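You operate a simulated robot arm through the tools that you are given. There is no shell and no other tool.

You are at the controls of a simulated two-armed robot. One attempt, no reset.

TASK
Take the lid off the flask and lay it down on the workbench.
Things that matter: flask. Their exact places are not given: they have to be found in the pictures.

Only the result counts: the job must be done as asked and must still hold three seconds after the hand-in. Knocking over, shifting, dropping, spilling or breaking anything else fails it. A push-on lid holds only when it is set on centred and level and pressed home; a screw cap is set on level and turned clockwise until tight.

THE ROBOT
Two 7-joint arms with two-finger parallel grippers on one trunk, on a base that moves. Base frame: it is fixed to the floor where the robot stands at the start and does not move with it; the origin is under the middle of the robot, x ahead of it, y to its left, z up; the surface under the hand at the start is at about z = 803. Readings come in mm, rad, newtons and seconds.
The left shoulder is at the start at [87, 182, 1006], the right one opposite. With the tool pointing down near the work surface each hand reaches from about 320 to 760 mm from the robot's upright axis, wherever it stands, measured 20 degrees to its own side. Payload 3.91 kg a hand.
The TCP of each hand is the grasp point between the finger pads, 30 mm short of the fingertips. In the tool frame z runs along the fingers and y along their closing line. Largest opening 110 mm; finger width 20, thickness 10; the body of the gripper, 48 by 112 mm, starts 55 mm behind the TCP.
Orientation is told as [roll, pitch, yaw] about the base's x, y, z axes, in that order, counted from this pose: with the fingers straight down and closing along the base's y, the tool's x points along the base's -x, its y along +y and its z along -z.

THE INTERFACE
- The arms move only by the tool jog_arm. It takes "left_rows", "right_rows" or both (then of equal length, played together; a hand with none holds still); each is a list of rows, each a list of 7 numbers: the shift along the base's x, y, z in mm, then the turn, a rotation vector about the base's x, y, z in rad, then the opening, from 0 (shut) to 1 (fully open). In form: [[dx, dy, dz, rx, ry, rz, gripper], ...]. A call has 1 to 20 rows; each row is the pose to reach, as a shift and turn from the pose commanded when the call began. A row lasts 0.2 s, in which the tool goes at most 50 mm and 0.15 rad; a call with a longer step from one row to the next is refused whole, and so is a gripper value outside its range. A pose out of reach is approached as far as the arm can. The call stops where the force on the tool passes 40 N (or 10 N more than at its start, if that is more) or the arm is blocked; 0.2 s more then pass. Each finger travels about 72 mm/s and halts on what it meets, pressing with about 41 N; the grip force reading is that of the motor and also rises with nothing between the fingers. The clock runs only during rows and for 0.2 s after the last one: add rows that repeat a pose to give the fingers time. The reply holds the time, the measured pose of the TCP, the force on the tool along the base axes, the opening and the grip force, in the units named above and with some noise, with the torque about the TCP (base axes, N m) and any sound that the robot's microphone picked up, and new pictures: "views" is both (left out), scene, wrist or none (wrist: the cameras of the hands that moved).
- Cameras (640 x 400 px; columns grow to the right, rows downward): "scene" is now at [243.3, -19.4, 1229.6]; the picture's right is [-0.22, -0.98, 0.00], its down [-0.14, 0.03, -0.99] and it looks along [0.96, -0.22, -0.15] (base axes); focal length 214 px, centre (320, 200). "left" rides on the left gripper at [72, -17, -103] in its tool frame; the picture's right is [0.23, 0.97, 0.00], its down [-0.76, 0.18, -0.62] and it looks along [-0.61, 0.14, 0.78] (tool axes); focal length 222 px, centre (320, 200). "right" rides on the right gripper at [72, 17, -103] in its tool frame; the picture's right is [-0.23, 0.97, 0.00], its down [-0.76, -0.18, -0.62] and it looks along [-0.61, -0.14, 0.78] (tool axes); focal length 222 px, centre (320, 200).
- lift_body(by): moves the trunk up (or, below 0, down) by that many mm; the arms and the scene camera ride with it, the base frame stays. It gives what a move gives, with no picture.
- base_move(legs): drives the robot by 1 to 6 legs, each [ahead, left, turn to the left] in mm, mm and rad, along the robot's own axes; the way and the turn of a leg run together, so that a leg with both is an arc; at most 1500 mm and 3.142 rad a leg. The arms and the cameras ride along, it lands a little off, and it stops where it bumps. It gives what a move gives, and a new picture of the scene camera.
- aim_head(pan, tilt): turns the head with the scene camera to pan (to the left, within 1.396 rad either way) and tilt (down, from -0.506 to 1.204), counted from straight ahead of the robot (the tilt from the chest, where the trunk bows). It gives what a move gives, and a new picture of the scene camera.
- probe_pixels(camera, pixels): for up to 12 pixels [column, row] of the newest picture of that camera ("zoom" is the newest enlarged one), the place [x, y, z] in the base frame of the surface seen there, good to about 2 mm. The clock stands still meanwhile.
- inspect(camera, box): a new picture of the part [left, top, right, bottom] of that camera's present view, enlarged. The clock stands still meanwhile.
- finish_job(): hands the job in; it is judged then, once.

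Leave the grippers open and the arms clear of the work at the hand-in unless told otherwise.

The tools are called after "Request:" as a command line: name --argument value ..., lists and objects as JSON in quotes. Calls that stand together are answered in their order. jog_arm: Moves the arms, as the interface text tells. Its arguments: {"type":"object","properties":{"left_rows":{"type":"array"},"right_rows":{"type":"array"},"views":{"type":"string","enum":["both","scene","wrist","none"]}},"required":[]} The other tools are called the same way: lift_body (by) moves the trunk up or down; base_move (legs) drives the base; aim_head (pan, tilt) turns the head that bears the scene camera; probe_pixels (camera, pixels) gives the place of the surface under pixels of a picture; inspect (camera, box) takes an enlarged picture of a part of a camera's view; finish_job () hands the job in.

At the start:

```text
time_s: 0.0
left_position: [429.7, 50.1, 1197.1]
left_orientation: [-0.002, 0.0, -0.001]
left_force: [-0.1, 0.2, -0.4]
left_wrist_torque: [-0.01, 0.0, -0.01]
left_opening: 110.0
left_grasp_force: 0.1
right_position: [382.2, -300.3, 1128.3]
right_orientation: [0.0, -0.001, -0.002]
right_force: [-0.1, 0.2, -0.3]
right_wrist_torque: [-0.02, 0.0, 0.06]
right_opening: 109.9
right_grasp_force: 0.1
trunk travel left (down, up): [-265.0, 249.0]
robot x, y, heading: [-0.2, 3.6, -0.003]
head pan, tilt (commanded): [-0.222, 0.147]
```

scene: 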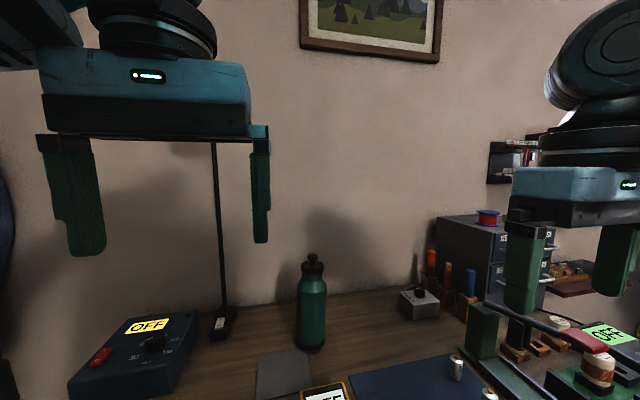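
right: 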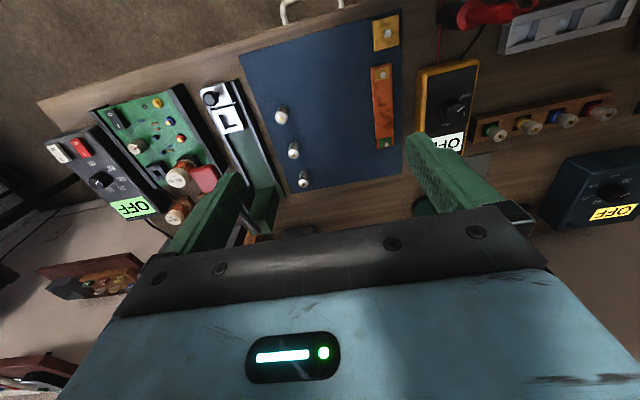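
left: 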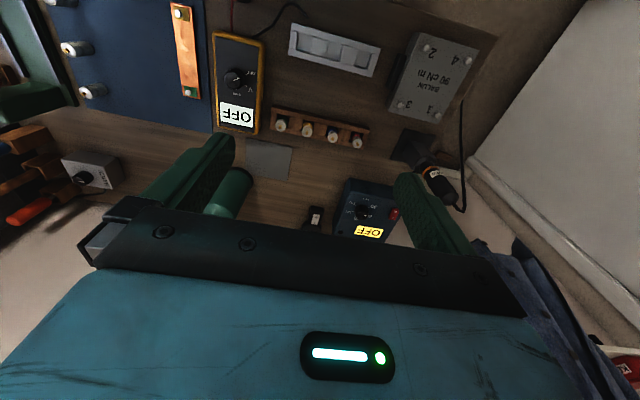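

The green flask stands at about (312, 300) in the scene picture, with its dark lid at about (312, 265). I'll enlarge it and probe several points on it.

Request:
inspect --camera "scene" --box '[262, 240, 362, 360]'

Request:
probe_pixels --camera "scene" --pixels '[[312, 257], [312, 266], [312, 275], [312, 290], [312, 320], [312, 343], [300, 310], [324, 310], [280, 370], [350, 350], [260, 340], [400, 340]]'

```text
3.33 times, centred on (312, 300) of scene
```

zoom: 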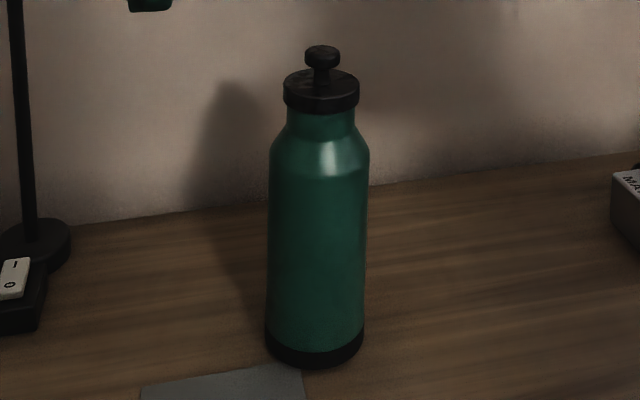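

```text
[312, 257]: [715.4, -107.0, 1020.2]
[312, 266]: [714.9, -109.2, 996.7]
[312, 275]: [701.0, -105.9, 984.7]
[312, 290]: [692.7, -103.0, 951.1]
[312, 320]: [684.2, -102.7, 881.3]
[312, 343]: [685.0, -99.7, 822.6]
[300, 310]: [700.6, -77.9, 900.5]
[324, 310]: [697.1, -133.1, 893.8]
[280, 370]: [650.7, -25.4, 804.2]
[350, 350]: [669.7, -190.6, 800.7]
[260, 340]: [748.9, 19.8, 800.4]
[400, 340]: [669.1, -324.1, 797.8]
```

The flask's front face is near x=685 and y=-104. The lid is a collar at about z=985 with a small knob on top at about z=1020. I'll tilt the head down to see the bench, its edge and the free space.

Request:
aim_head --pan -0.15 --tilt 0.75

```text
time_s: 1.0
left_position: [430.9, 52.1, 1196.1]
left_orientation: [-0.005, 0.005, 0.008]
left_force: [0.2, 0.4, 0.5]
left_wrist_torque: [0.03, 0.0, 0.0]
left_opening: 109.9
left_grasp_force: 0.1
right_position: [383.3, -300.4, 1128.6]
right_orientation: [-0.001, 0.0, 0.001]
right_force: [-0.8, 0.0, 0.0]
right_wrist_torque: [-0.01, 0.0, -0.01]
right_opening: 109.7
right_grasp_force: 0.0
trunk travel left (down, up): [-265.0, 249.0]
robot x, y, heading: [0.6, -0.8, 0.001]
head pan, tilt (commanded): [-0.15, 0.75]
```

scene: 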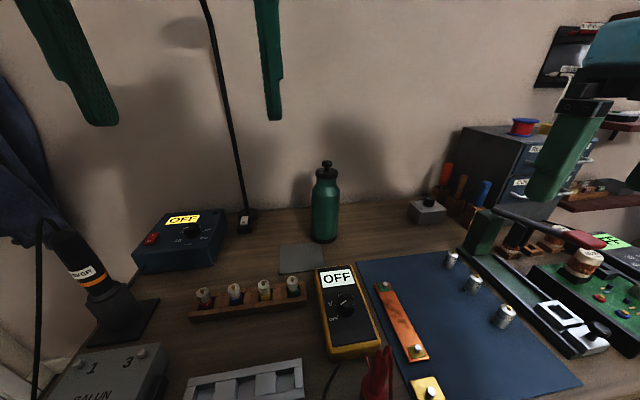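

I'll probe the wall, the bench around the flask, and nearby objects so I can plan approaches and find a free spot to lay the lid.

Request:
probe_pixels --camera "scene" --pixels '[[325, 100], [400, 150], [300, 258], [325, 165], [325, 174], [325, 185], [380, 235], [270, 225], [430, 208], [247, 222], [340, 280], [210, 240]]'

Request:
inspect --camera "scene" --box '[225, 145, 425, 270]'

```text
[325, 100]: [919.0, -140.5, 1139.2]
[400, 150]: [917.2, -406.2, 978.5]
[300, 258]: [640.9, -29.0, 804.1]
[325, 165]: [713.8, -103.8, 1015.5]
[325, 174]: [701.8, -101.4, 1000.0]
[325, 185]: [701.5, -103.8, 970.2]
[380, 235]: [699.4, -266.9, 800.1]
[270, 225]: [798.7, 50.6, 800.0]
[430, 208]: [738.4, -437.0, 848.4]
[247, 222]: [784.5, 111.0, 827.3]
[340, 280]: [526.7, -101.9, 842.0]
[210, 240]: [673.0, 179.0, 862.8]
```

```text
3.20 times, centred on (325, 208) of scene
```

zoom: 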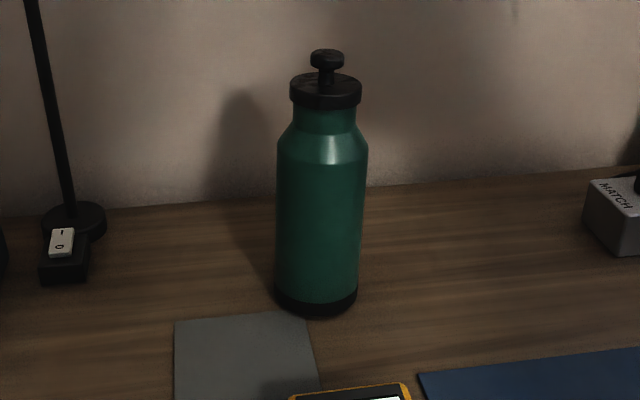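

I'll probe points on the enlarged picture to measure the knob and collar.

Request:
probe_pixels --camera "zoom" --pixels '[[327, 53], [327, 62], [314, 60], [340, 60], [327, 80], [325, 92], [325, 102], [294, 92], [357, 92], [300, 118], [350, 118], [325, 118]]'

Request:
probe_pixels --camera "scene" --pixels '[[320, 220], [314, 210], [337, 210], [324, 240], [324, 195], [360, 225], [300, 215], [350, 245], [395, 215], [360, 205]]'

```text
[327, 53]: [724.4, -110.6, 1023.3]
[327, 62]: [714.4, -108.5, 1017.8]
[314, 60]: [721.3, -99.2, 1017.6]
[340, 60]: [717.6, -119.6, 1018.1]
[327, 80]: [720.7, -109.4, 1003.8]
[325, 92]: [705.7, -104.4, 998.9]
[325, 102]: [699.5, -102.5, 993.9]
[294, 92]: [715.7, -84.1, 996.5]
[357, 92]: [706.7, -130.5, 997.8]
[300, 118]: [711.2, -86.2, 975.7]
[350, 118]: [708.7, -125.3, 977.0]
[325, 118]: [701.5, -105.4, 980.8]
```

```text
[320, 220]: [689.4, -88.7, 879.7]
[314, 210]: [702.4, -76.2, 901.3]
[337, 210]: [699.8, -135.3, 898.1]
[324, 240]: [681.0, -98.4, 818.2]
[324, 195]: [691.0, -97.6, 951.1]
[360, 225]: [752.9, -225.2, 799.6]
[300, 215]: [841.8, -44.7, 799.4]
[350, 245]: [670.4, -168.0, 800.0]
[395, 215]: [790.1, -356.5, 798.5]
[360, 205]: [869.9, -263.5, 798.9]
```

The flask axis comes out near (724, -108). The collar is about 52 mm across at z of roughly 985–1000, and the knob is about 22 mm across at z of roughly 1013–1024. That is close to the limit of the right arm's reach, so I'll look straight down to see the bench edge and how far the base can drive ahead.

Request:
aim_head --pan 0.0 --tilt 1.2

```text
time_s: 1.9
left_position: [428.8, 49.8, 1195.1]
left_orientation: [-0.001, 0.001, -0.002]
left_force: [0.1, 0.0, 0.7]
left_wrist_torque: [0.01, -0.02, 0.02]
left_opening: 109.9
left_grasp_force: 0.1
right_position: [383.0, -299.3, 1127.9]
right_orientation: [0.0, 0.002, 0.001]
right_force: [-0.1, 0.6, -0.5]
right_wrist_torque: [0.01, 0.0, -0.01]
right_opening: 110.1
right_grasp_force: 0.0
trunk travel left (down, up): [-265.0, 249.0]
robot x, y, heading: [3.3, -1.3, 0.003]
head pan, tilt (commanded): [0.0, 1.201]
```

scene: 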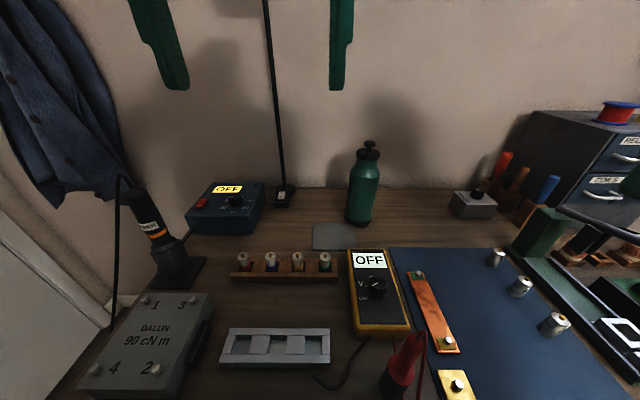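

I'll probe bench points low in this picture to see how near the bench reaches, plus the spots around the multimeter and the mat.

Request:
probe_pixels --camera "scene" --pixels '[[250, 390], [150, 398], [440, 398], [370, 250], [380, 330], [355, 245], [340, 235], [300, 265], [335, 260], [375, 280], [420, 225], [300, 200]]'

Request:
aim_head --pan 0.0 --tilt 1.2

```text
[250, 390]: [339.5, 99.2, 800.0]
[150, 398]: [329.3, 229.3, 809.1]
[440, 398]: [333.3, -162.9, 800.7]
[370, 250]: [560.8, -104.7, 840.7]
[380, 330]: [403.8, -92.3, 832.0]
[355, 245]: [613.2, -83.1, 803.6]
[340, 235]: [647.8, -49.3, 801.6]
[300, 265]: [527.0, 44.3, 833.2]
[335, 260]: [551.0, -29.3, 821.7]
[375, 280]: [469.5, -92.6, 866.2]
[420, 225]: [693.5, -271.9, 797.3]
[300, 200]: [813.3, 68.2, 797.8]
```

```text
time_s: 2.5
left_position: [429.8, 51.4, 1196.5]
left_orientation: [-0.002, 0.0, 0.002]
left_force: [0.3, -0.3, -0.6]
left_wrist_torque: [0.04, 0.01, -0.02]
left_opening: 110.0
left_grasp_force: 0.0
right_position: [381.9, -298.9, 1127.6]
right_orientation: [0.0, 0.001, 0.001]
right_force: [0.1, -0.3, -0.3]
right_wrist_torque: [0.03, -0.01, -0.03]
right_opening: 110.0
right_grasp_force: 0.1
trunk travel left (down, up): [-265.0, 249.0]
robot x, y, heading: [0.1, 0.1, 0.002]
head pan, tilt (commanded): [0.0, 1.201]
```

scene: 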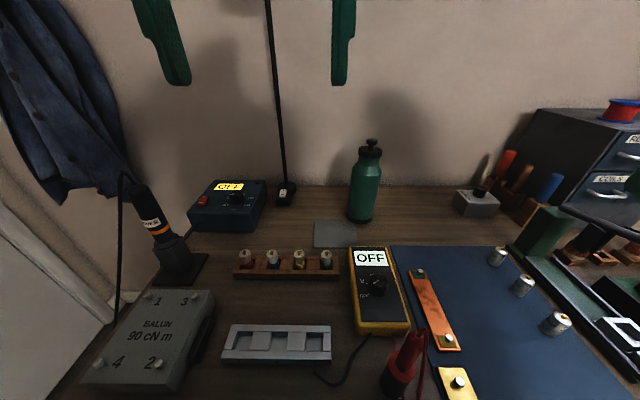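

The bench is clear to the left and right of the flask. A lamp pole rises at about (275, 100), near x=785, y=110, and I need to know where its head is before swinging the arms, so I'll look up and to the left.

Request:
aim_head --pan 0.1 --tilt -0.1

```text
time_s: 4.0
left_position: [428.1, 50.3, 1196.4]
left_orientation: [-0.003, 0.0, 0.0]
left_force: [0.2, 0.0, 0.9]
left_wrist_torque: [-0.01, -0.01, -0.02]
left_opening: 110.0
left_grasp_force: 0.0
right_position: [382.7, -299.6, 1128.4]
right_orientation: [0.001, -0.002, -0.001]
right_force: [0.1, -0.2, -0.2]
right_wrist_torque: [0.01, 0.02, -0.02]
right_opening: 109.5
right_grasp_force: 0.0
trunk travel left (down, up): [-265.0, 249.0]
robot x, y, heading: [0.2, 2.8, 0.003]
head pan, tilt (commanded): [0.099, -0.099]
```

scene: 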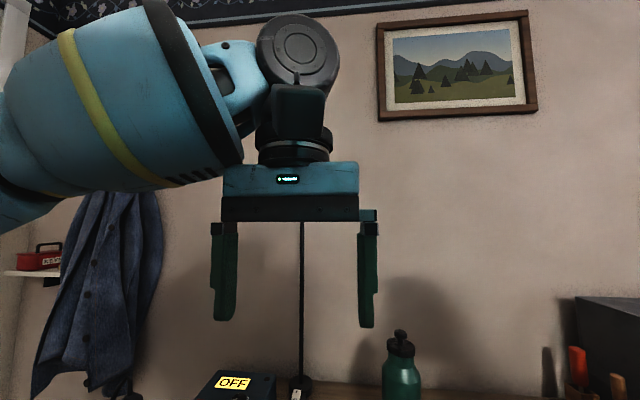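

The left hand hides the top of the lamp. I'll shift the left hand a little forward and to the right, staying at its height, so the lamp head comes into view.

Request:
jog_arm --left_rows '[[30, -40, 0, 0, 0, 0, 1], [60, -80, 0, 0, 0, 0, 1], [90, -110, 0, 0, 0, 0, 1], [90, -110, 0, 0, 0, 0, 1]]' --views "both"

```text
time_s: 5.0
left_position: [496.1, -44.4, 1187.4]
left_orientation: [-0.008, -0.004, -0.001]
left_force: [-0.5, -0.9, -0.4]
left_wrist_torque: [0.01, 0.01, 0.0]
left_opening: 110.1
left_grasp_force: 0.0
left hand out of reach, approached as far as the arm can: row 2, 3, 4
right_position: [382.1, -300.2, 1127.6]
right_orientation: [0.001, 0.001, 0.001]
right_force: [-0.2, -0.1, 0.4]
right_wrist_torque: [-0.01, 0.01, -0.03]
right_opening: 110.3
right_grasp_force: 0.1
trunk travel left (down, up): [-265.0, 249.0]
robot x, y, heading: [2.4, 3.4, -0.001]
head pan, tilt (commanded): [0.099, -0.099]
```

scene: 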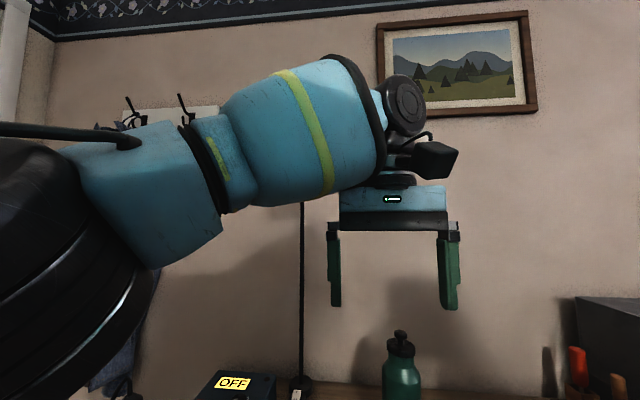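
left: 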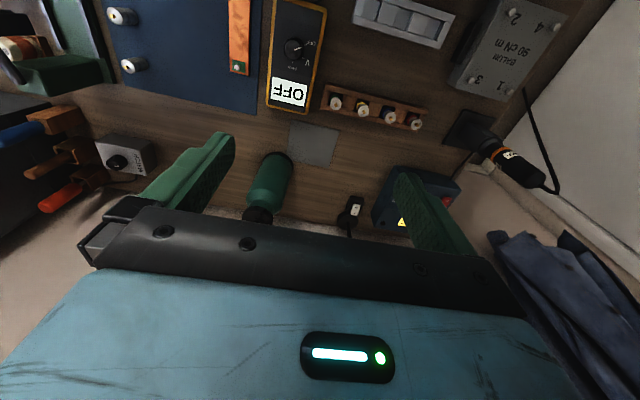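

The lamp pole runs up behind the left forearm, so the lamp head is above about z=1230 at x of roughly 785. I'll keep the arms low there.

The plan is as follows:
- **Left hand:** comes in nearly horizontally from the front-left and steadies the flask body at z of about 915.
- **Right hand:** comes in from above, tilted slightly forward for reach, grips the lid's knob and draws it off.

First I'll aim the head at the work and turn the left hand towards horizontal, still well clear of the flask.

Request:
aim_head --pan -0.1 --tilt 0.45

Request:
jog_arm --left_rows '[[9, -1, -11, -0.0254, -0.1251, -0.0302, 1], [18, -2, -23, -0.0507, -0.2502, -0.0605, 1], [28, -4, -35, -0.0761, -0.3754, -0.0907, 1], [37, -5, -46, -0.1015, -0.5005, -0.1209, 1], [47, -6, -58, -0.1268, -0.6256, -0.1512, 1], [56, -8, -69, -0.1522, -0.7507, -0.1814, 1], [66, -9, -81, -0.1775, -0.8758, -0.2117, 1], [75, -10, -92, -0.2029, -1.0009, -0.2419, 1], [85, -11, -104, -0.2283, -1.1261, -0.2721, 1], [94, -13, -115, -0.2536, -1.2512, -0.3024, 1], [104, -14, -127, -0.279, -1.3763, -0.3326, 1], [104, -14, -127, -0.279, -1.3763, -0.3326, 1]]' --views "both"

```text
time_s: 5.9
left_position: [500.3, -41.5, 1184.8]
left_orientation: [-0.008, 0.003, 0.004]
left_force: [0.0, -0.1, -0.4]
left_wrist_torque: [0.01, -0.02, 0.0]
left_opening: 110.0
left_grasp_force: 0.0
right_position: [382.8, -300.3, 1127.9]
right_orientation: [0.001, 0.001, 0.0]
right_force: [-0.6, 0.1, -0.3]
right_wrist_torque: [-0.02, -0.01, -0.02]
right_opening: 110.0
right_grasp_force: 0.1
trunk travel left (down, up): [-265.0, 249.0]
robot x, y, heading: [-1.8, -1.9, 0.002]
head pan, tilt (commanded): [-0.099, 0.45]
```

scene: 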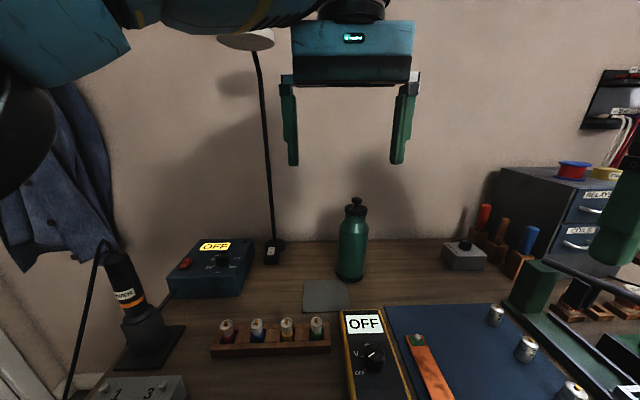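

```text
time_s: 8.5
left_position: [600.3, -56.8, 1062.6]
left_orientation: [0.0, -1.397, -0.402]
left_force: [-0.4, 0.1, -0.9]
left_wrist_torque: [0.02, 0.04, 0.01]
left_opening: 110.1
left_grasp_force: 0.1
right_position: [381.6, -300.3, 1128.5]
right_orientation: [0.001, -0.001, 0.0]
right_force: [-0.5, 0.6, -0.4]
right_wrist_torque: [0.01, 0.0, 0.0]
right_opening: 109.9
right_grasp_force: 0.1
trunk travel left (down, up): [-265.0, 249.0]
robot x, y, heading: [1.1, -1.4, -0.003]
head pan, tilt (commanded): [-0.099, 0.45]
```

scene: 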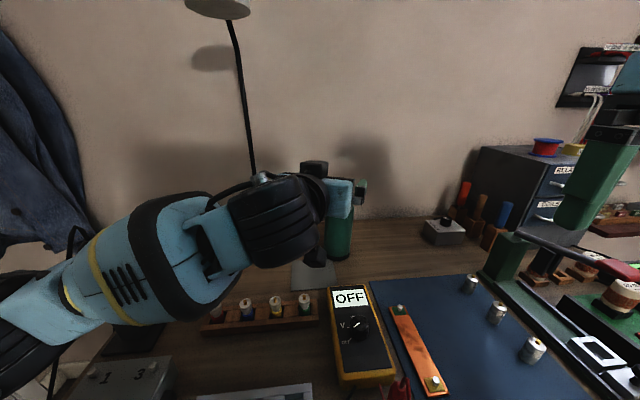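
left: 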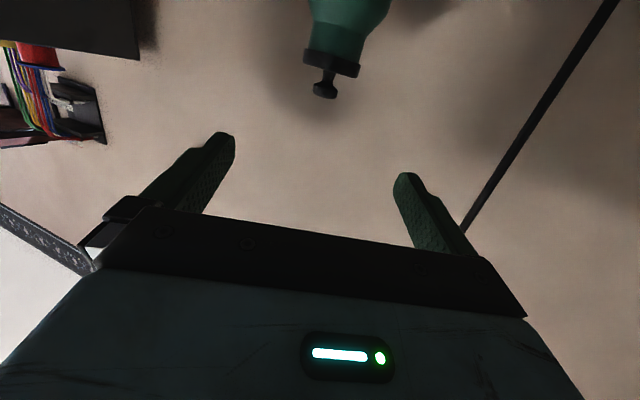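

The left hand is now nearly horizontal at (600, -57, 1063) and in line with the flask. I'll lower it to the body height (z of about 930) while staying about 40 mm short of the flask, then check the pictures.

Request:
jog_arm --left_rows '[[6, -2, -30, 0, 0, 0, 1], [12, -5, -60, 0, 0, 0, 1], [18, -7, -90, 0, 0, 0, 1], [22, -9, -115, 0, 0, 0, 1], [25, -10, -133, 0, 0, 0, 1], [25, -10, -133, 0, 0, 0, 1]]' --views "both"

```text
time_s: 9.4
left_position: [621.4, -42.4, 1076.8]
left_orientation: [1.802, -1.472, -2.162]
left_force: [0.2, 0.4, -0.7]
left_wrist_torque: [0.02, -0.05, 0.01]
left_opening: 109.9
left_grasp_force: 0.0
right_position: [380.6, -296.2, 1128.4]
right_orientation: [0.004, -0.002, 0.008]
right_force: [0.2, -0.6, 0.1]
right_wrist_torque: [0.07, 0.04, -0.02]
right_opening: 109.9
right_grasp_force: 0.0
trunk travel left (down, up): [-265.0, 249.0]
robot x, y, heading: [0.0, 4.7, 0.004]
head pan, tilt (commanded): [-0.099, 0.45]
stopped in row 4 (left hand): the arm was blocked; the commanded pose is now the measured one
```

scene: 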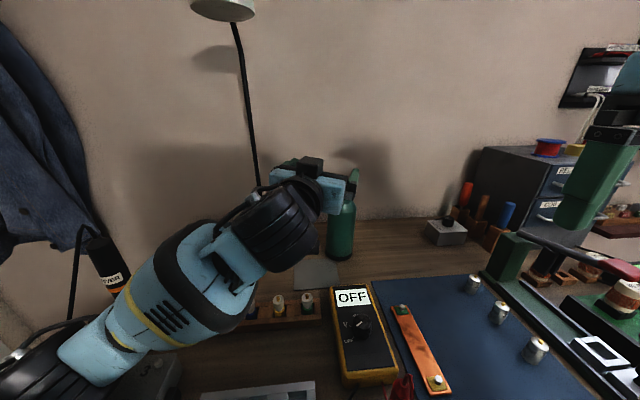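
left: 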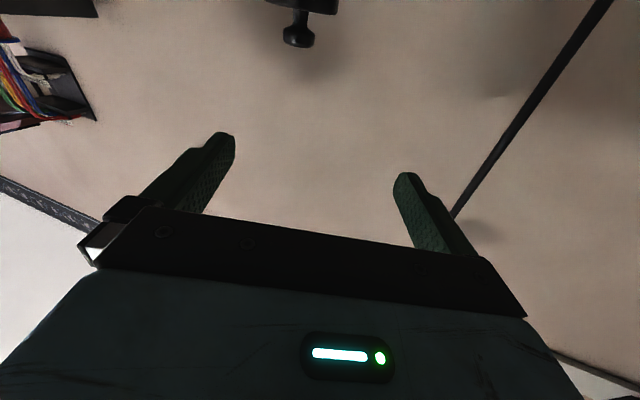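

The left arm was blocked in row 4, and the hand did not go down (z=1077). Something on the forearm or elbow must have touched. I'll look at the left side before moving again.

Request:
aim_head --pan 0.45 --tilt 0.7

```text
time_s: 10.4
left_position: [620.5, -43.6, 1079.3]
left_orientation: [1.83, -1.475, -2.196]
left_force: [0.4, 0.9, 0.0]
left_wrist_torque: [-0.03, 0.0, -0.01]
left_opening: 110.0
left_grasp_force: 0.1
right_position: [379.7, -294.3, 1130.1]
right_orientation: [-0.002, -0.008, 0.005]
right_force: [0.0, -0.3, -0.5]
right_wrist_torque: [0.0, 0.0, 0.01]
right_opening: 109.9
right_grasp_force: 0.0
trunk travel left (down, up): [-265.0, 249.0]
robot x, y, heading: [2.2, 6.4, 0.007]
head pan, tilt (commanded): [0.45, 0.7]
```

scene: 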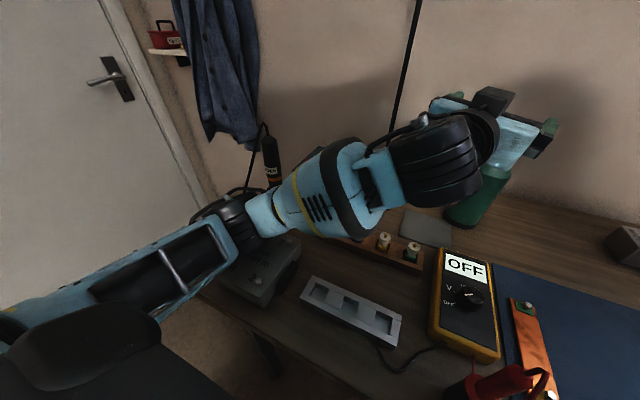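

The elbow at about (235, 210) hangs low, near the BALUN box and the driver stand. I'll probe it and zoom in.

Request:
probe_pixels --camera "scene" --pixels '[[235, 215], [215, 205], [250, 225], [265, 280], [270, 165], [295, 215], [320, 190], [190, 260], [285, 265], [240, 290], [130, 280], [275, 200]]'

Request:
inspect --camera "scene" --box '[160, 110, 360, 330]'

```text
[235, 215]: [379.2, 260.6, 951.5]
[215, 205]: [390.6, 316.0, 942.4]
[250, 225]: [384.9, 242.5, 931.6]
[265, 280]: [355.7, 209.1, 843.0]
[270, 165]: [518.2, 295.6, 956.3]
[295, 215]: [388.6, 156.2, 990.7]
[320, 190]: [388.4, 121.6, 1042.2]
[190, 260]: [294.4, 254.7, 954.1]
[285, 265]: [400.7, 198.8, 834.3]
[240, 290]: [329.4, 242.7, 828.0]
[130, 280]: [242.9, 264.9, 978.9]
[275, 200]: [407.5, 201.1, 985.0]
```

```text
1.82 times, centred on (260, 220) of scene
```

zoom: 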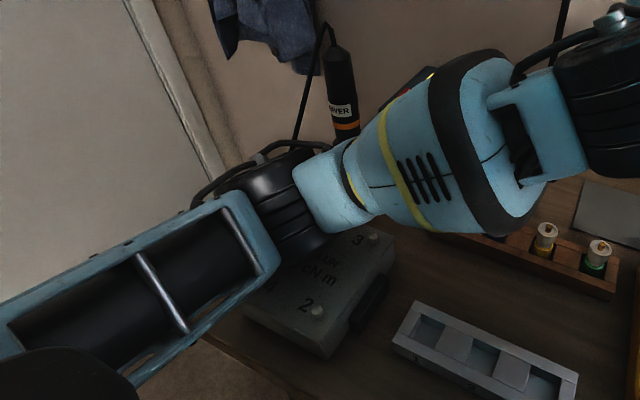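

The elbow's top surface reads z of about 945, so its underside must be close to the BALUN box top (z of about 845). The base has also been nudged slightly, so the elbow probably touched the box. Raising the trunk lifts the whole arm straight up and relieves it, and gives the elbow room for lowering the hand.

Request:
lift_body --by 120

Request:
aim_head --pan 0.45 --tilt 0.85

```text
time_s: 11.9
left_position: [626.2, -46.5, 1191.5]
left_orientation: [1.714, -1.481, -2.081]
left_force: [0.1, 0.4, 0.1]
left_wrist_torque: [-0.01, 0.02, 0.0]
left_opening: 110.2
left_grasp_force: 0.2
right_position: [385.4, -295.7, 1247.7]
right_orientation: [-0.001, 0.0, 0.006]
right_force: [0.0, 0.4, 1.3]
right_wrist_torque: [0.0, -0.01, -0.04]
right_opening: 110.0
right_grasp_force: 0.0
trunk travel left (down, up): [-385.0, 129.0]
robot x, y, heading: [-1.3, 0.9, 0.008]
head pan, tilt (commanded): [0.45, 0.7]
```

```text
time_s: 12.6
left_position: [626.3, -46.8, 1192.6]
left_orientation: [1.731, -1.48, -2.099]
left_force: [-0.1, 0.4, -0.5]
left_wrist_torque: [0.0, 0.02, 0.03]
left_opening: 109.7
left_grasp_force: 0.1
right_position: [385.7, -295.2, 1248.2]
right_orientation: [0.001, 0.0, 0.005]
right_force: [0.4, -0.4, 0.5]
right_wrist_torque: [0.02, -0.03, -0.02]
right_opening: 110.4
right_grasp_force: 0.0
trunk travel left (down, up): [-385.0, 129.0]
robot x, y, heading: [3.0, 0.5, 0.005]
head pan, tilt (commanded): [0.45, 0.85]
```

scene: 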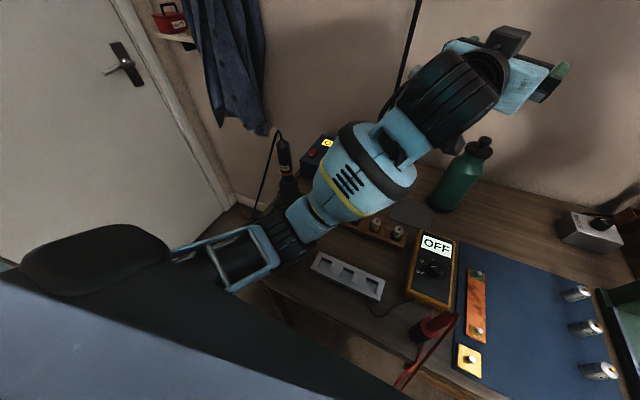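

The arm rose freely, so I'll raise the trunk further to give the elbow room. There's also a black box on top of the hand at about (505, 40), and I want to see it before planning clearances.

Request:
inspect --camera "scene" --box '[380, 10, 600, 160]'

Request:
probe_pixels --camera "scene" --pixels '[[510, 38], [500, 30], [450, 140], [290, 320], [340, 365], [380, 385], [270, 290], [275, 240], [370, 230], [345, 285], [565, 65], [520, 90]]'

```text
2.67 times, centred on (490, 85) of scene
```

zoom: 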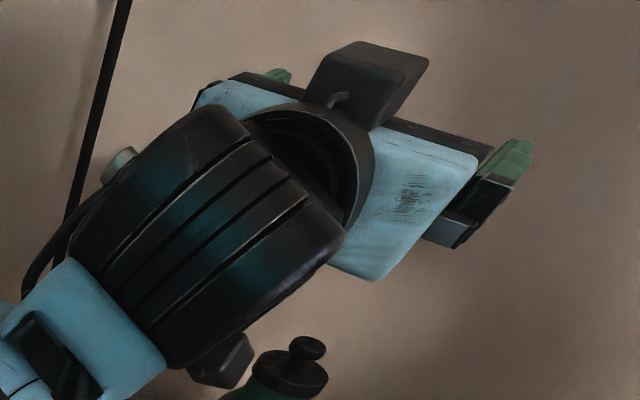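

```text
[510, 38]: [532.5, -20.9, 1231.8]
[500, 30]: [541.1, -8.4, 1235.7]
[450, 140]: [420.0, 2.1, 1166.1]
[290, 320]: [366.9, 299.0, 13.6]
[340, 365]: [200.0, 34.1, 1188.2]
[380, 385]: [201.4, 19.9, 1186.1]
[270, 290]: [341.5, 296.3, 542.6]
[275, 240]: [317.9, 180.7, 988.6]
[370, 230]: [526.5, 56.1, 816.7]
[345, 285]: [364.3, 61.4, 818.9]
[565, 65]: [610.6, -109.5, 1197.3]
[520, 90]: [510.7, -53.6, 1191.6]
```

The black box on top is part of the hand, about 95 mm behind the grasp point and 50 mm above it. I'll raise the trunk another 120 mm so the elbow stays well above the bench items.

Request:
lift_body --by 120

Request:
aim_head --pan 0.2 --tilt 0.9

```text
time_s: 14.1
left_position: [627.5, -48.4, 1309.7]
left_orientation: [1.697, -1.483, -2.063]
left_force: [0.8, -1.0, -0.2]
left_wrist_torque: [-0.02, -0.03, 0.0]
left_opening: 110.1
left_grasp_force: 0.0
right_position: [386.6, -295.7, 1367.6]
right_orientation: [-0.001, 0.003, 0.005]
right_force: [0.3, -0.3, -0.1]
right_wrist_torque: [0.01, 0.03, -0.01]
right_opening: 110.0
right_grasp_force: 0.0
trunk travel left (down, up): [-505.0, 9.0]
robot x, y, heading: [2.2, 1.1, 0.002]
head pan, tilt (commanded): [0.45, 0.85]
```

```text
time_s: 14.9
left_position: [625.8, -46.4, 1312.8]
left_orientation: [1.735, -1.479, -2.102]
left_force: [-1.0, -0.4, 0.3]
left_wrist_torque: [-0.03, 0.02, -0.01]
left_opening: 110.1
left_grasp_force: 0.1
right_position: [384.7, -295.3, 1368.2]
right_orientation: [0.0, -0.003, 0.005]
right_force: [-0.3, -0.7, 0.9]
right_wrist_torque: [0.01, 0.01, -0.04]
right_opening: 109.9
right_grasp_force: 0.0
trunk travel left (down, up): [-505.0, 9.0]
robot x, y, heading: [-0.6, 4.8, 0.004]
head pan, tilt (commanded): [0.201, 0.901]
```

scene: 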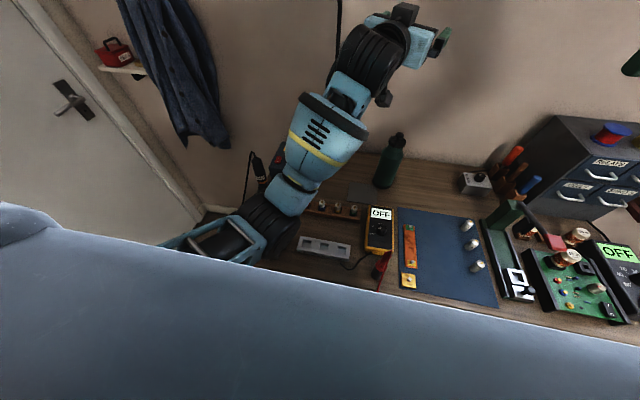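

The trunk is up and the hand is at (626, -47, 1312). I'll bring the left hand down in steps, correcting its orientation to point forward-right with a 0.3 rad downward tilt. First step is to z of about 1140.

Request:
jog_arm --left_rows '[[-3, -3, -35, 0.007, 0.064, -0.004, 1], [-6, -5, -70, 0.015, 0.129, -0.009, 1], [-10, -8, -105, 0.022, 0.193, -0.013, 1], [-13, -11, -140, 0.03, 0.258, -0.018, 1], [-16, -13, -172, 0.037, 0.322, -0.022, 1], [-16, -13, -172, 0.037, 0.322, -0.022, 1]]' --views "both"

```text
time_s: 16.3
left_position: [616.2, -51.8, 1146.9]
left_orientation: [0.069, -1.282, -0.454]
left_force: [0.2, 0.2, -0.2]
left_wrist_torque: [0.01, 0.01, 0.0]
left_opening: 110.3
left_grasp_force: 0.1
right_position: [385.2, -296.0, 1367.7]
right_orientation: [0.0, -0.002, 0.005]
right_force: [-0.7, -0.5, 0.0]
right_wrist_torque: [0.02, -0.02, 0.01]
right_opening: 109.9
right_grasp_force: 0.1
trunk travel left (down, up): [-505.0, 9.0]
robot x, y, heading: [-0.2, 3.5, 0.006]
head pan, tilt (commanded): [0.201, 0.901]
```

scene: 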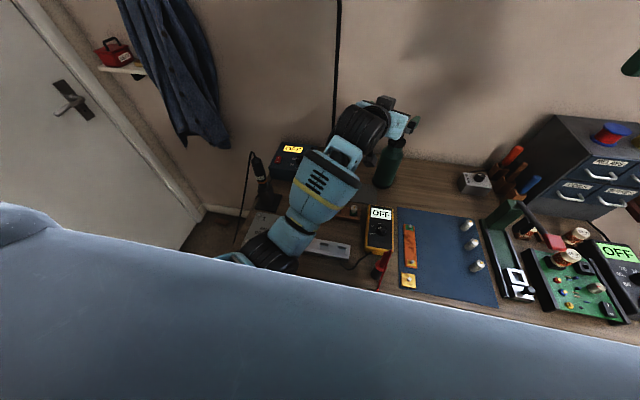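
left: 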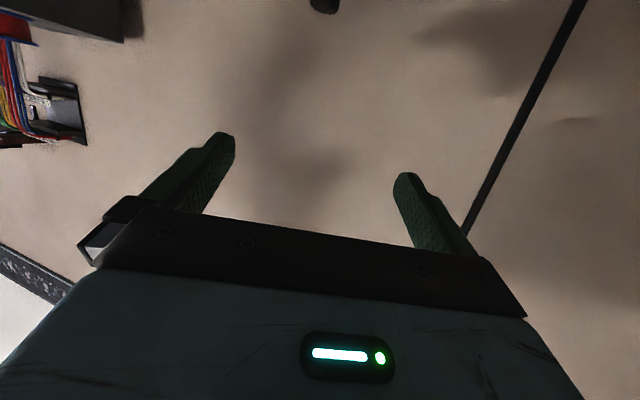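

The hand is at (616, -52, 1147) with the right tilt. I'll check the elbow height at about (275, 250) and the visible corner of the BALUN box at about (262, 222).

Request:
probe_pixels --camera "scene" --pixels '[[270, 250], [285, 262], [262, 222], [252, 232], [300, 230], [290, 245], [390, 145], [393, 160], [380, 165], [400, 165], [325, 250], [255, 262]]'

Request:
inspect --camera "scene" --box '[200, 130, 420, 290]'

```text
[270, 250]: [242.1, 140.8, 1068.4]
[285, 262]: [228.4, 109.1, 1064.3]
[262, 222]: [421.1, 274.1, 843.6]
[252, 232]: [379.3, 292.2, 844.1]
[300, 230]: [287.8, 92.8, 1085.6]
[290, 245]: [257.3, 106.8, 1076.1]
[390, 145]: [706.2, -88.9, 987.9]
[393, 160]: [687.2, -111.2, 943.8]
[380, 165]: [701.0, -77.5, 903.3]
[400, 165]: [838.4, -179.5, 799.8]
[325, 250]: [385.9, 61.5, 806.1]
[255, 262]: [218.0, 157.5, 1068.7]
```

```text
2.50 times, centred on (310, 210) of scene
```

zoom: 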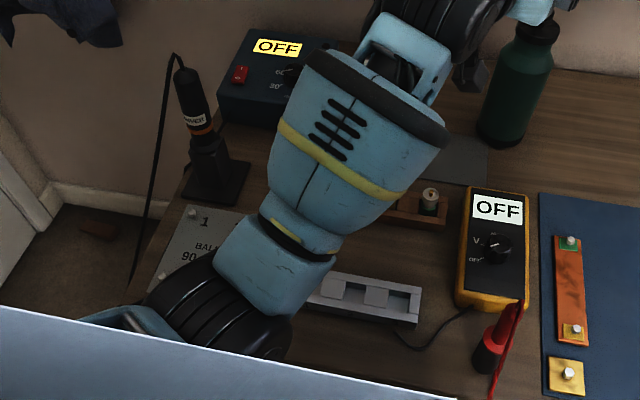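

The elbow is now at about (240, 140, 1015), clear of everything, and the BALUN box is in place. I'll lower the left hand to z of about 947, still 110 mm short of the flask axis.

Request:
jog_arm --left_rows '[[2, -3, -35, 0, 0, 0, 1], [4, -6, -70, 0, 0, 0, 1], [6, -8, -105, 0, 0, 0, 1], [8, -11, -140, 0, 0, 0, 1], [10, -14, -172, 0, 0, 0, 1], [11, -15, -195, 0, 0, 0, 1], [11, -15, -195, 0, 0, 0, 1]]' --views "both"

```text
time_s: 18.1
left_position: [645.6, -19.2, 937.9]
left_orientation: [0.289, -1.257, -0.624]
left_force: [-0.7, -1.6, -0.1]
left_wrist_torque: [0.03, -0.01, 0.0]
left_opening: 109.9
left_grasp_force: 0.1
right_position: [385.6, -296.2, 1368.7]
right_orientation: [-0.001, -0.002, 0.006]
right_force: [0.5, 0.3, -0.2]
right_wrist_torque: [0.01, 0.0, 0.01]
right_opening: 110.1
right_grasp_force: 0.1
trunk travel left (down, up): [-505.0, 9.0]
robot x, y, heading: [1.9, 2.5, 0.002]
head pan, tilt (commanded): [0.201, 0.901]
stopped in row 7 (left hand): the arm was blocked; the commanded pose is now the measured one
```

scene: 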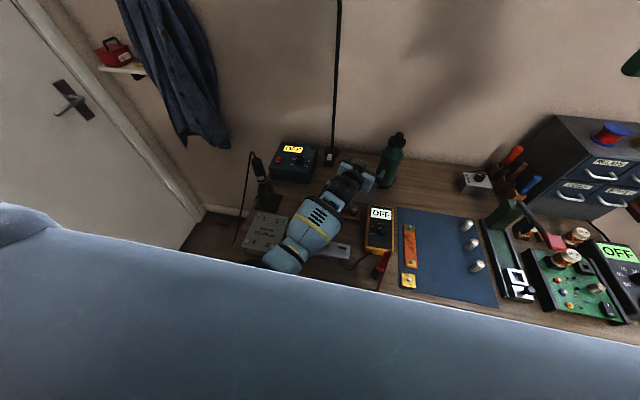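
left: 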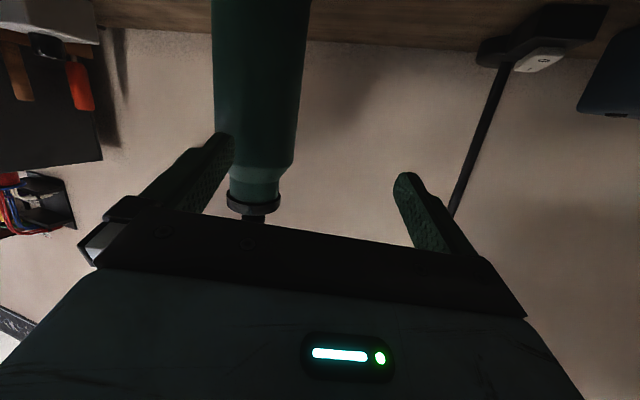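

The arm was blocked again. The hand got pushed toward +x and +y, to (646, -19, 938), which fits the folded elbow touching the robot's own chest. I need the arm more stretched, so I'll back up 60 mm and swing the hand so it comes at the flask more from the left (yaw of about -0.85).

Request:
jog_arm --left_rows '[[5, 5, 30, 0, 0, 0, 1], [10, 5, 60, -0.019, 0.0125, -0.1255, 1], [12, -2, 60, -0.038, 0.025, -0.251, 1], [14, -10, 60, -0.057, 0.0375, -0.3765, 1], [15, -18, 60, -0.076, 0.05, -0.502, 1], [15, -18, 60, -0.076, 0.05, -0.502, 1]]' --views "both"

```text
time_s: 19.5
left_position: [659.9, -39.4, 998.8]
left_orientation: [-0.015, -1.273, -0.843]
left_force: [0.2, -0.1, -0.4]
left_wrist_torque: [-0.05, -0.03, 0.02]
left_opening: 109.9
left_grasp_force: 0.0
right_position: [384.4, -295.5, 1368.7]
right_orientation: [0.0, -0.002, 0.007]
right_force: [0.4, 0.1, 0.9]
right_wrist_torque: [0.03, 0.06, -0.02]
right_opening: 110.2
right_grasp_force: 0.0
trunk travel left (down, up): [-505.0, 9.0]
robot x, y, heading: [2.3, -0.3, 0.003]
head pan, tilt (commanded): [0.201, 0.901]
```

scene: 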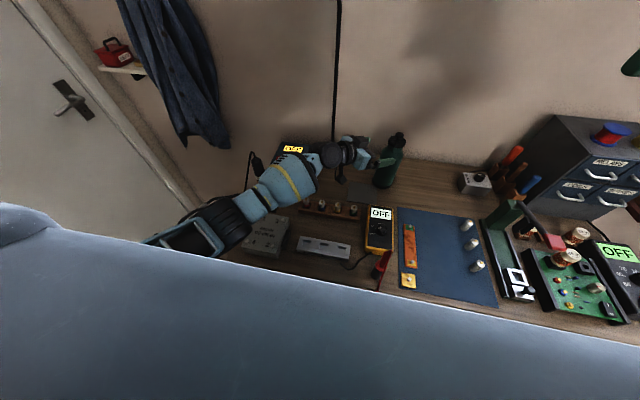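
left: 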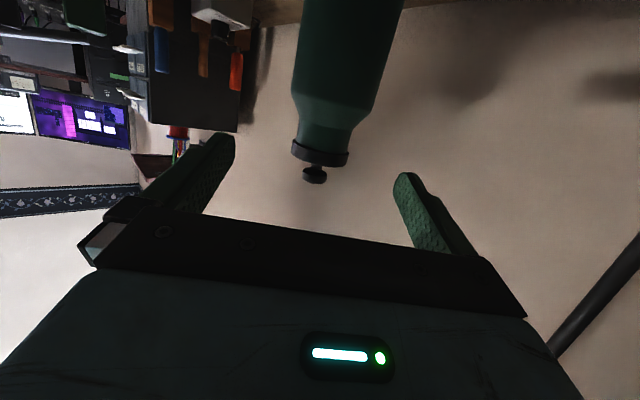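

Now the hand is in line, the elbow is outward and the box is visible. I'll check heights of the elbow, forearm and the driver tool near (255, 165), and the BALUN box corners.

Request:
probe_pixels --camera "scene" --pixels '[[230, 222], [210, 225], [250, 212], [275, 190], [256, 162], [262, 170], [288, 218], [247, 245], [278, 253], [262, 215], [310, 170], [345, 155]]'

Request:
inspect --camera "scene" --box '[190, 120, 420, 280]'

```text
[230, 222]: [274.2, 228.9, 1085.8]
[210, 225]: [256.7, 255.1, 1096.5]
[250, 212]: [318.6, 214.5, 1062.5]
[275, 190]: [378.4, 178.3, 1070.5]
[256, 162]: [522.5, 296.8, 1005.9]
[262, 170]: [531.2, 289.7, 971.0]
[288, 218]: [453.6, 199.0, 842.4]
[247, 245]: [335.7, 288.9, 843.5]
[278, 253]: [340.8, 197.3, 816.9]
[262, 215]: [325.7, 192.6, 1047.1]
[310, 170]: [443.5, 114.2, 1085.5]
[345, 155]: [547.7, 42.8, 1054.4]
```

```text
2.50 times, centred on (305, 200) of scene
```

zoom: 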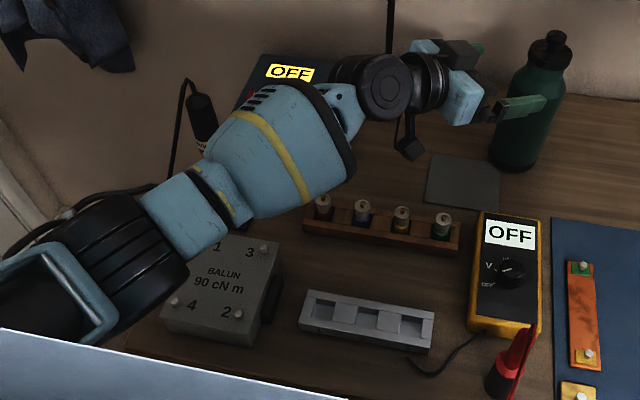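

All clear: elbow z of about 1040, and the driver is over 150 mm from the wrist. I'll use the left wrist camera to refine the flask axis, probing the body, collar and knob.

Request:
probe_pixels --camera "left" --pixels '[[300, 60], [345, 60], [380, 60], [310, 30], [395, 30], [350, 30], [300, 150], [318, 155], [340, 158], [314, 176], [306, 175], [323, 175]]'

Request:
probe_pixels --camera "scene" --pixels '[[397, 136], [394, 137], [401, 137], [397, 133], [397, 144], [390, 145], [404, 146]]'

```text
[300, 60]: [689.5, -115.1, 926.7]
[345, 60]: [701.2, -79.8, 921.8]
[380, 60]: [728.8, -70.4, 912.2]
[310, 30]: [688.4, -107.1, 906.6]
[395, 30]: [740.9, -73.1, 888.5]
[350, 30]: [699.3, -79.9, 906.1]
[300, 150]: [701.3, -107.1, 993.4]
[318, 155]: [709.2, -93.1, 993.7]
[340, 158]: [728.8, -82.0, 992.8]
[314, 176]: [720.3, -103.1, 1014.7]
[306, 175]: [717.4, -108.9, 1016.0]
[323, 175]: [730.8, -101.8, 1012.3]
```

```text
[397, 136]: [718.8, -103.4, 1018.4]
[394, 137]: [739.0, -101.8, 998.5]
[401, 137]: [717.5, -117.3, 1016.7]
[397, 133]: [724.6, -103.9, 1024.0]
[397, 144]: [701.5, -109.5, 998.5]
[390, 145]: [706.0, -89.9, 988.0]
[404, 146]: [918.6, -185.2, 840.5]
```

The body fits a circle centred at about (726, -108.5) with radius 38. I'll lower the left hand to z=944 with a small sideways correction, then advance about half the way and look.

Request:
jog_arm --left_rows '[[2, 2, -20, 0, 0, 0, 1], [4, 3, -40, 0, 0, 0, 1], [4, 3, -55, 0, 0, 0, 1], [14, -9, -60, 0, 0, 0, 1], [24, -20, -64, 0, 0, 0, 1], [30, -27, -67, 0, 0, 0, 1], [30, -27, -67, 0, 0, 0, 1]]' --views "both"

```text
time_s: 21.1
left_position: [684.7, -71.1, 933.4]
left_orientation: [-0.019, -1.273, -0.837]
left_force: [-0.2, -0.7, 0.4]
left_wrist_torque: [-0.01, 0.0, 0.01]
left_opening: 109.9
left_grasp_force: 0.1
left hand out of reach, approached as far as the arm can: row 6, 7
right_position: [383.8, -295.6, 1367.7]
right_orientation: [0.0, -0.001, 0.006]
right_force: [-0.1, 0.5, -0.8]
right_wrist_torque: [-0.02, -0.02, -0.01]
right_opening: 110.0
right_grasp_force: 0.0
trunk travel left (down, up): [-505.0, 9.0]
robot x, y, heading: [2.1, 1.6, 0.008]
head pan, tilt (commanded): [0.201, 0.901]
```

scene: 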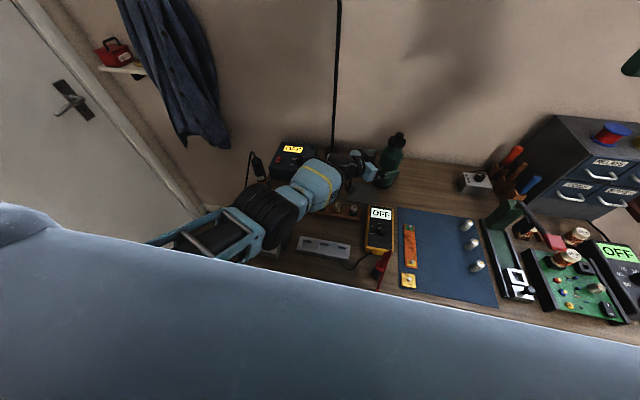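
left: 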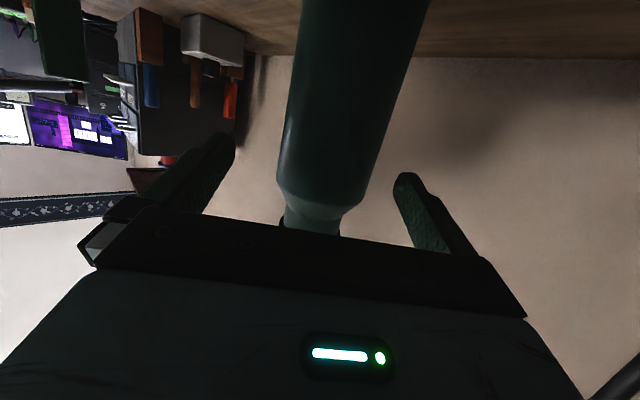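

The flask is already between the open fingers, but the left arm hit a joint limit at (685, -71, 933). I'll turn the hand's yaw back a little (to about -0.65), which straightens the wrist and lines up the centre, then advance along the new direction.

Request:
jog_arm --left_rows '[[-1, -2, 0, 0, 0, 0.095, 1], [-3, -4, 0, 0, 0, 0.19, 1], [5, -10, -3, 0, 0, 0.19, 1], [13, -16, -6, 0, 0, 0.19, 1], [21, -22, -9, 0, 0, 0.19, 1], [21, -22, -9, 0, 0, 0.19, 1]]' --views "both"

```text
time_s: 22.5
left_position: [690.1, -81.7, 929.4]
left_orientation: [-0.02, -1.272, -0.648]
left_force: [0.4, 0.5, -0.1]
left_wrist_torque: [0.0, 0.01, 0.05]
left_opening: 110.0
left_grasp_force: 0.0
left hand out of reach, approached as far as the arm can: row 4, 5, 6
right_position: [385.5, -295.9, 1368.4]
right_orientation: [0.002, -0.002, 0.006]
right_force: [0.4, 0.4, -0.1]
right_wrist_torque: [-0.03, 0.01, 0.01]
right_opening: 109.8
right_grasp_force: 0.1
trunk travel left (down, up): [-505.0, 9.0]
robot x, y, heading: [3.7, 3.3, -0.001]
head pan, tilt (commanded): [0.201, 0.901]
```

scene: 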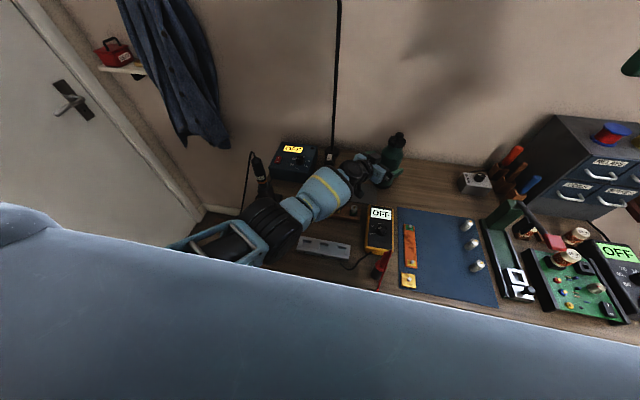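
left: 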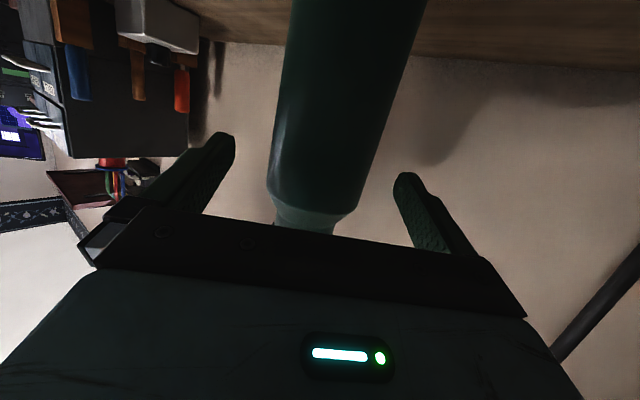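

It stopped short again at (690, -82, 929), still a joint limit rather than contact, since the forces are about zero. I'll measure the arm's current shape (elbow, wrist) to work out what limits it.

Request:
inspect --camera "scene" --box '[170, 120, 430, 290]'

Request:
probe_pixels --camera "scene" --pixels '[[270, 225], [255, 212], [285, 240], [300, 210], [322, 190], [335, 180], [355, 172], [362, 178], [385, 172], [240, 245], [220, 240], [290, 225]]'

```text
2.35 times, centred on (300, 205) of scene
```

zoom: 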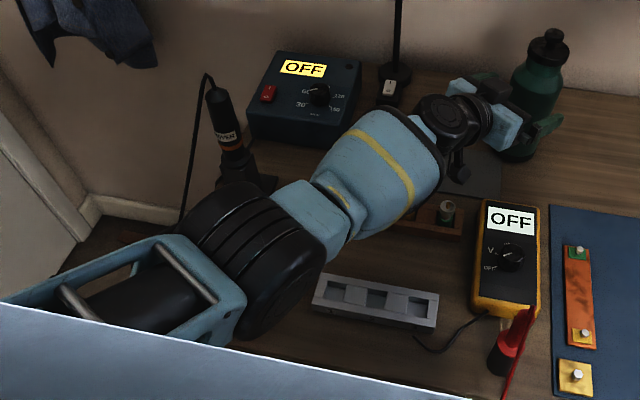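

```text
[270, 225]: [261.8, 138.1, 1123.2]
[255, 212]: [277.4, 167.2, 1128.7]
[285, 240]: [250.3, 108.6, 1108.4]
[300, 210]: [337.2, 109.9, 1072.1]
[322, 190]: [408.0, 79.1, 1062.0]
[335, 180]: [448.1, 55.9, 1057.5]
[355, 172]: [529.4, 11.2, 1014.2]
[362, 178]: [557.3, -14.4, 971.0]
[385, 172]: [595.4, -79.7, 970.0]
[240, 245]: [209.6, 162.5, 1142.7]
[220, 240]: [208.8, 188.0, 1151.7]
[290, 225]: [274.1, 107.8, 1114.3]
```

The forearm and hand are now nearly in one straight line pointing down, so the wrist can't bend the other way. The fix is to lower the trunk some and tilt the hand a bit more. I'll first raise the hand straight up around the flask, which is centred between the open fingers with about 17 mm free each side, adding 0.1 rad of tilt. Then I'll lower the trunk 80 mm.

Request:
jog_arm --left_rows '[[-1, 1, 20, 0.015, 0.02, 0, 1], [-2, 2, 45, 0.031, 0.039, 0, 1], [-3, 3, 70, 0.046, 0.058, 0, 1], [-4, 3, 90, 0.062, 0.078, 0, 1], [-4, 3, 90, 0.062, 0.078, 0, 1]]' --views "both"

```text
time_s: 23.7
left_position: [685.1, -77.8, 1019.8]
left_orientation: [-0.013, -1.171, -0.652]
left_force: [0.1, -0.8, -0.2]
left_wrist_torque: [0.02, -0.01, -0.03]
left_opening: 110.0
left_grasp_force: 0.1
left hand out of reach, approached as far as the arm can: row 1
right_position: [385.0, -295.9, 1366.4]
right_orientation: [0.0, 0.0, 0.005]
right_force: [0.4, -0.3, 0.4]
right_wrist_torque: [0.02, -0.01, -0.01]
right_opening: 110.3
right_grasp_force: 0.1
trunk travel left (down, up): [-505.0, 9.0]
robot x, y, heading: [-0.6, 6.6, 0.007]
head pan, tilt (commanded): [0.201, 0.901]
```

scene: 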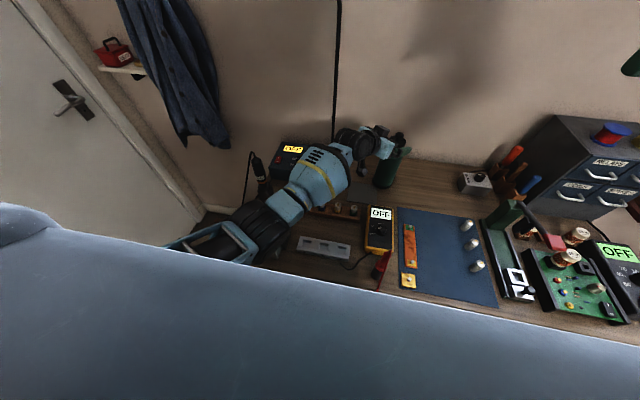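
left: 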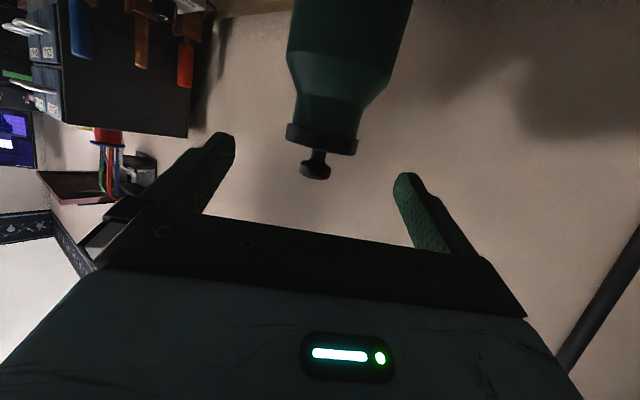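

The hand went up cleanly to (685, -78, 1020). Now I'll lower the trunk by 80 mm, which brings the hand back to z of about 940 around the flask. The elbow stays near z=1000, well above the bench.

Request:
lift_body --by -80

Request:
inspect --camera "left" --box '[0, 0, 640, 400]'

Request:
inspect --camera "scene" --box '[150, 100, 450, 300]'

```text
time_s: 24.9
left_position: [684.6, -78.5, 940.3]
left_orientation: [-0.009, -1.174, -0.658]
left_force: [0.1, -0.4, -0.3]
left_wrist_torque: [-0.04, -0.01, 0.0]
left_opening: 110.0
left_grasp_force: 0.1
right_position: [384.4, -296.7, 1289.4]
right_orientation: [-0.001, -0.001, 0.005]
right_force: [-0.3, -0.6, 0.2]
right_wrist_torque: [0.0, -0.01, -0.02]
right_opening: 110.0
right_grasp_force: 0.0
trunk travel left (down, up): [-425.0, 89.0]
robot x, y, heading: [2.6, 3.4, 0.003]
head pan, tilt (commanded): [0.201, 0.901]
```

```text
1.00 times, centred on (320, 200) of left (not enlarged: the box is as wide or as high as the picture)
```

zoom: 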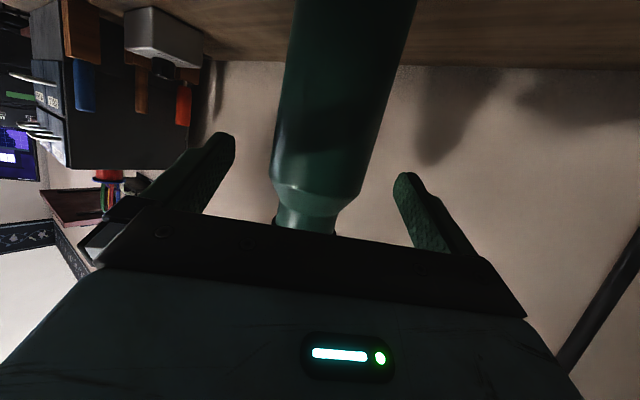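

```text
2.00 times, centred on (300, 200) of scene
```

zoom: 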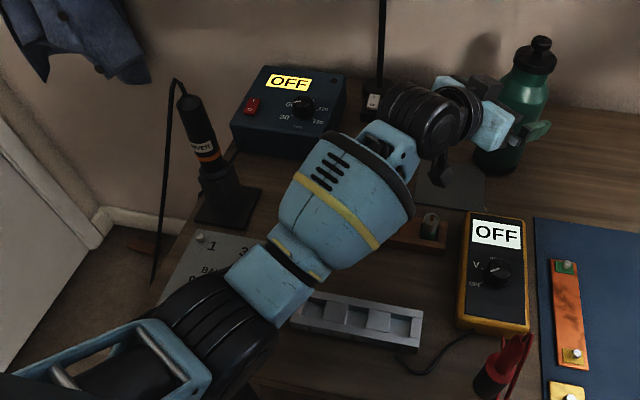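

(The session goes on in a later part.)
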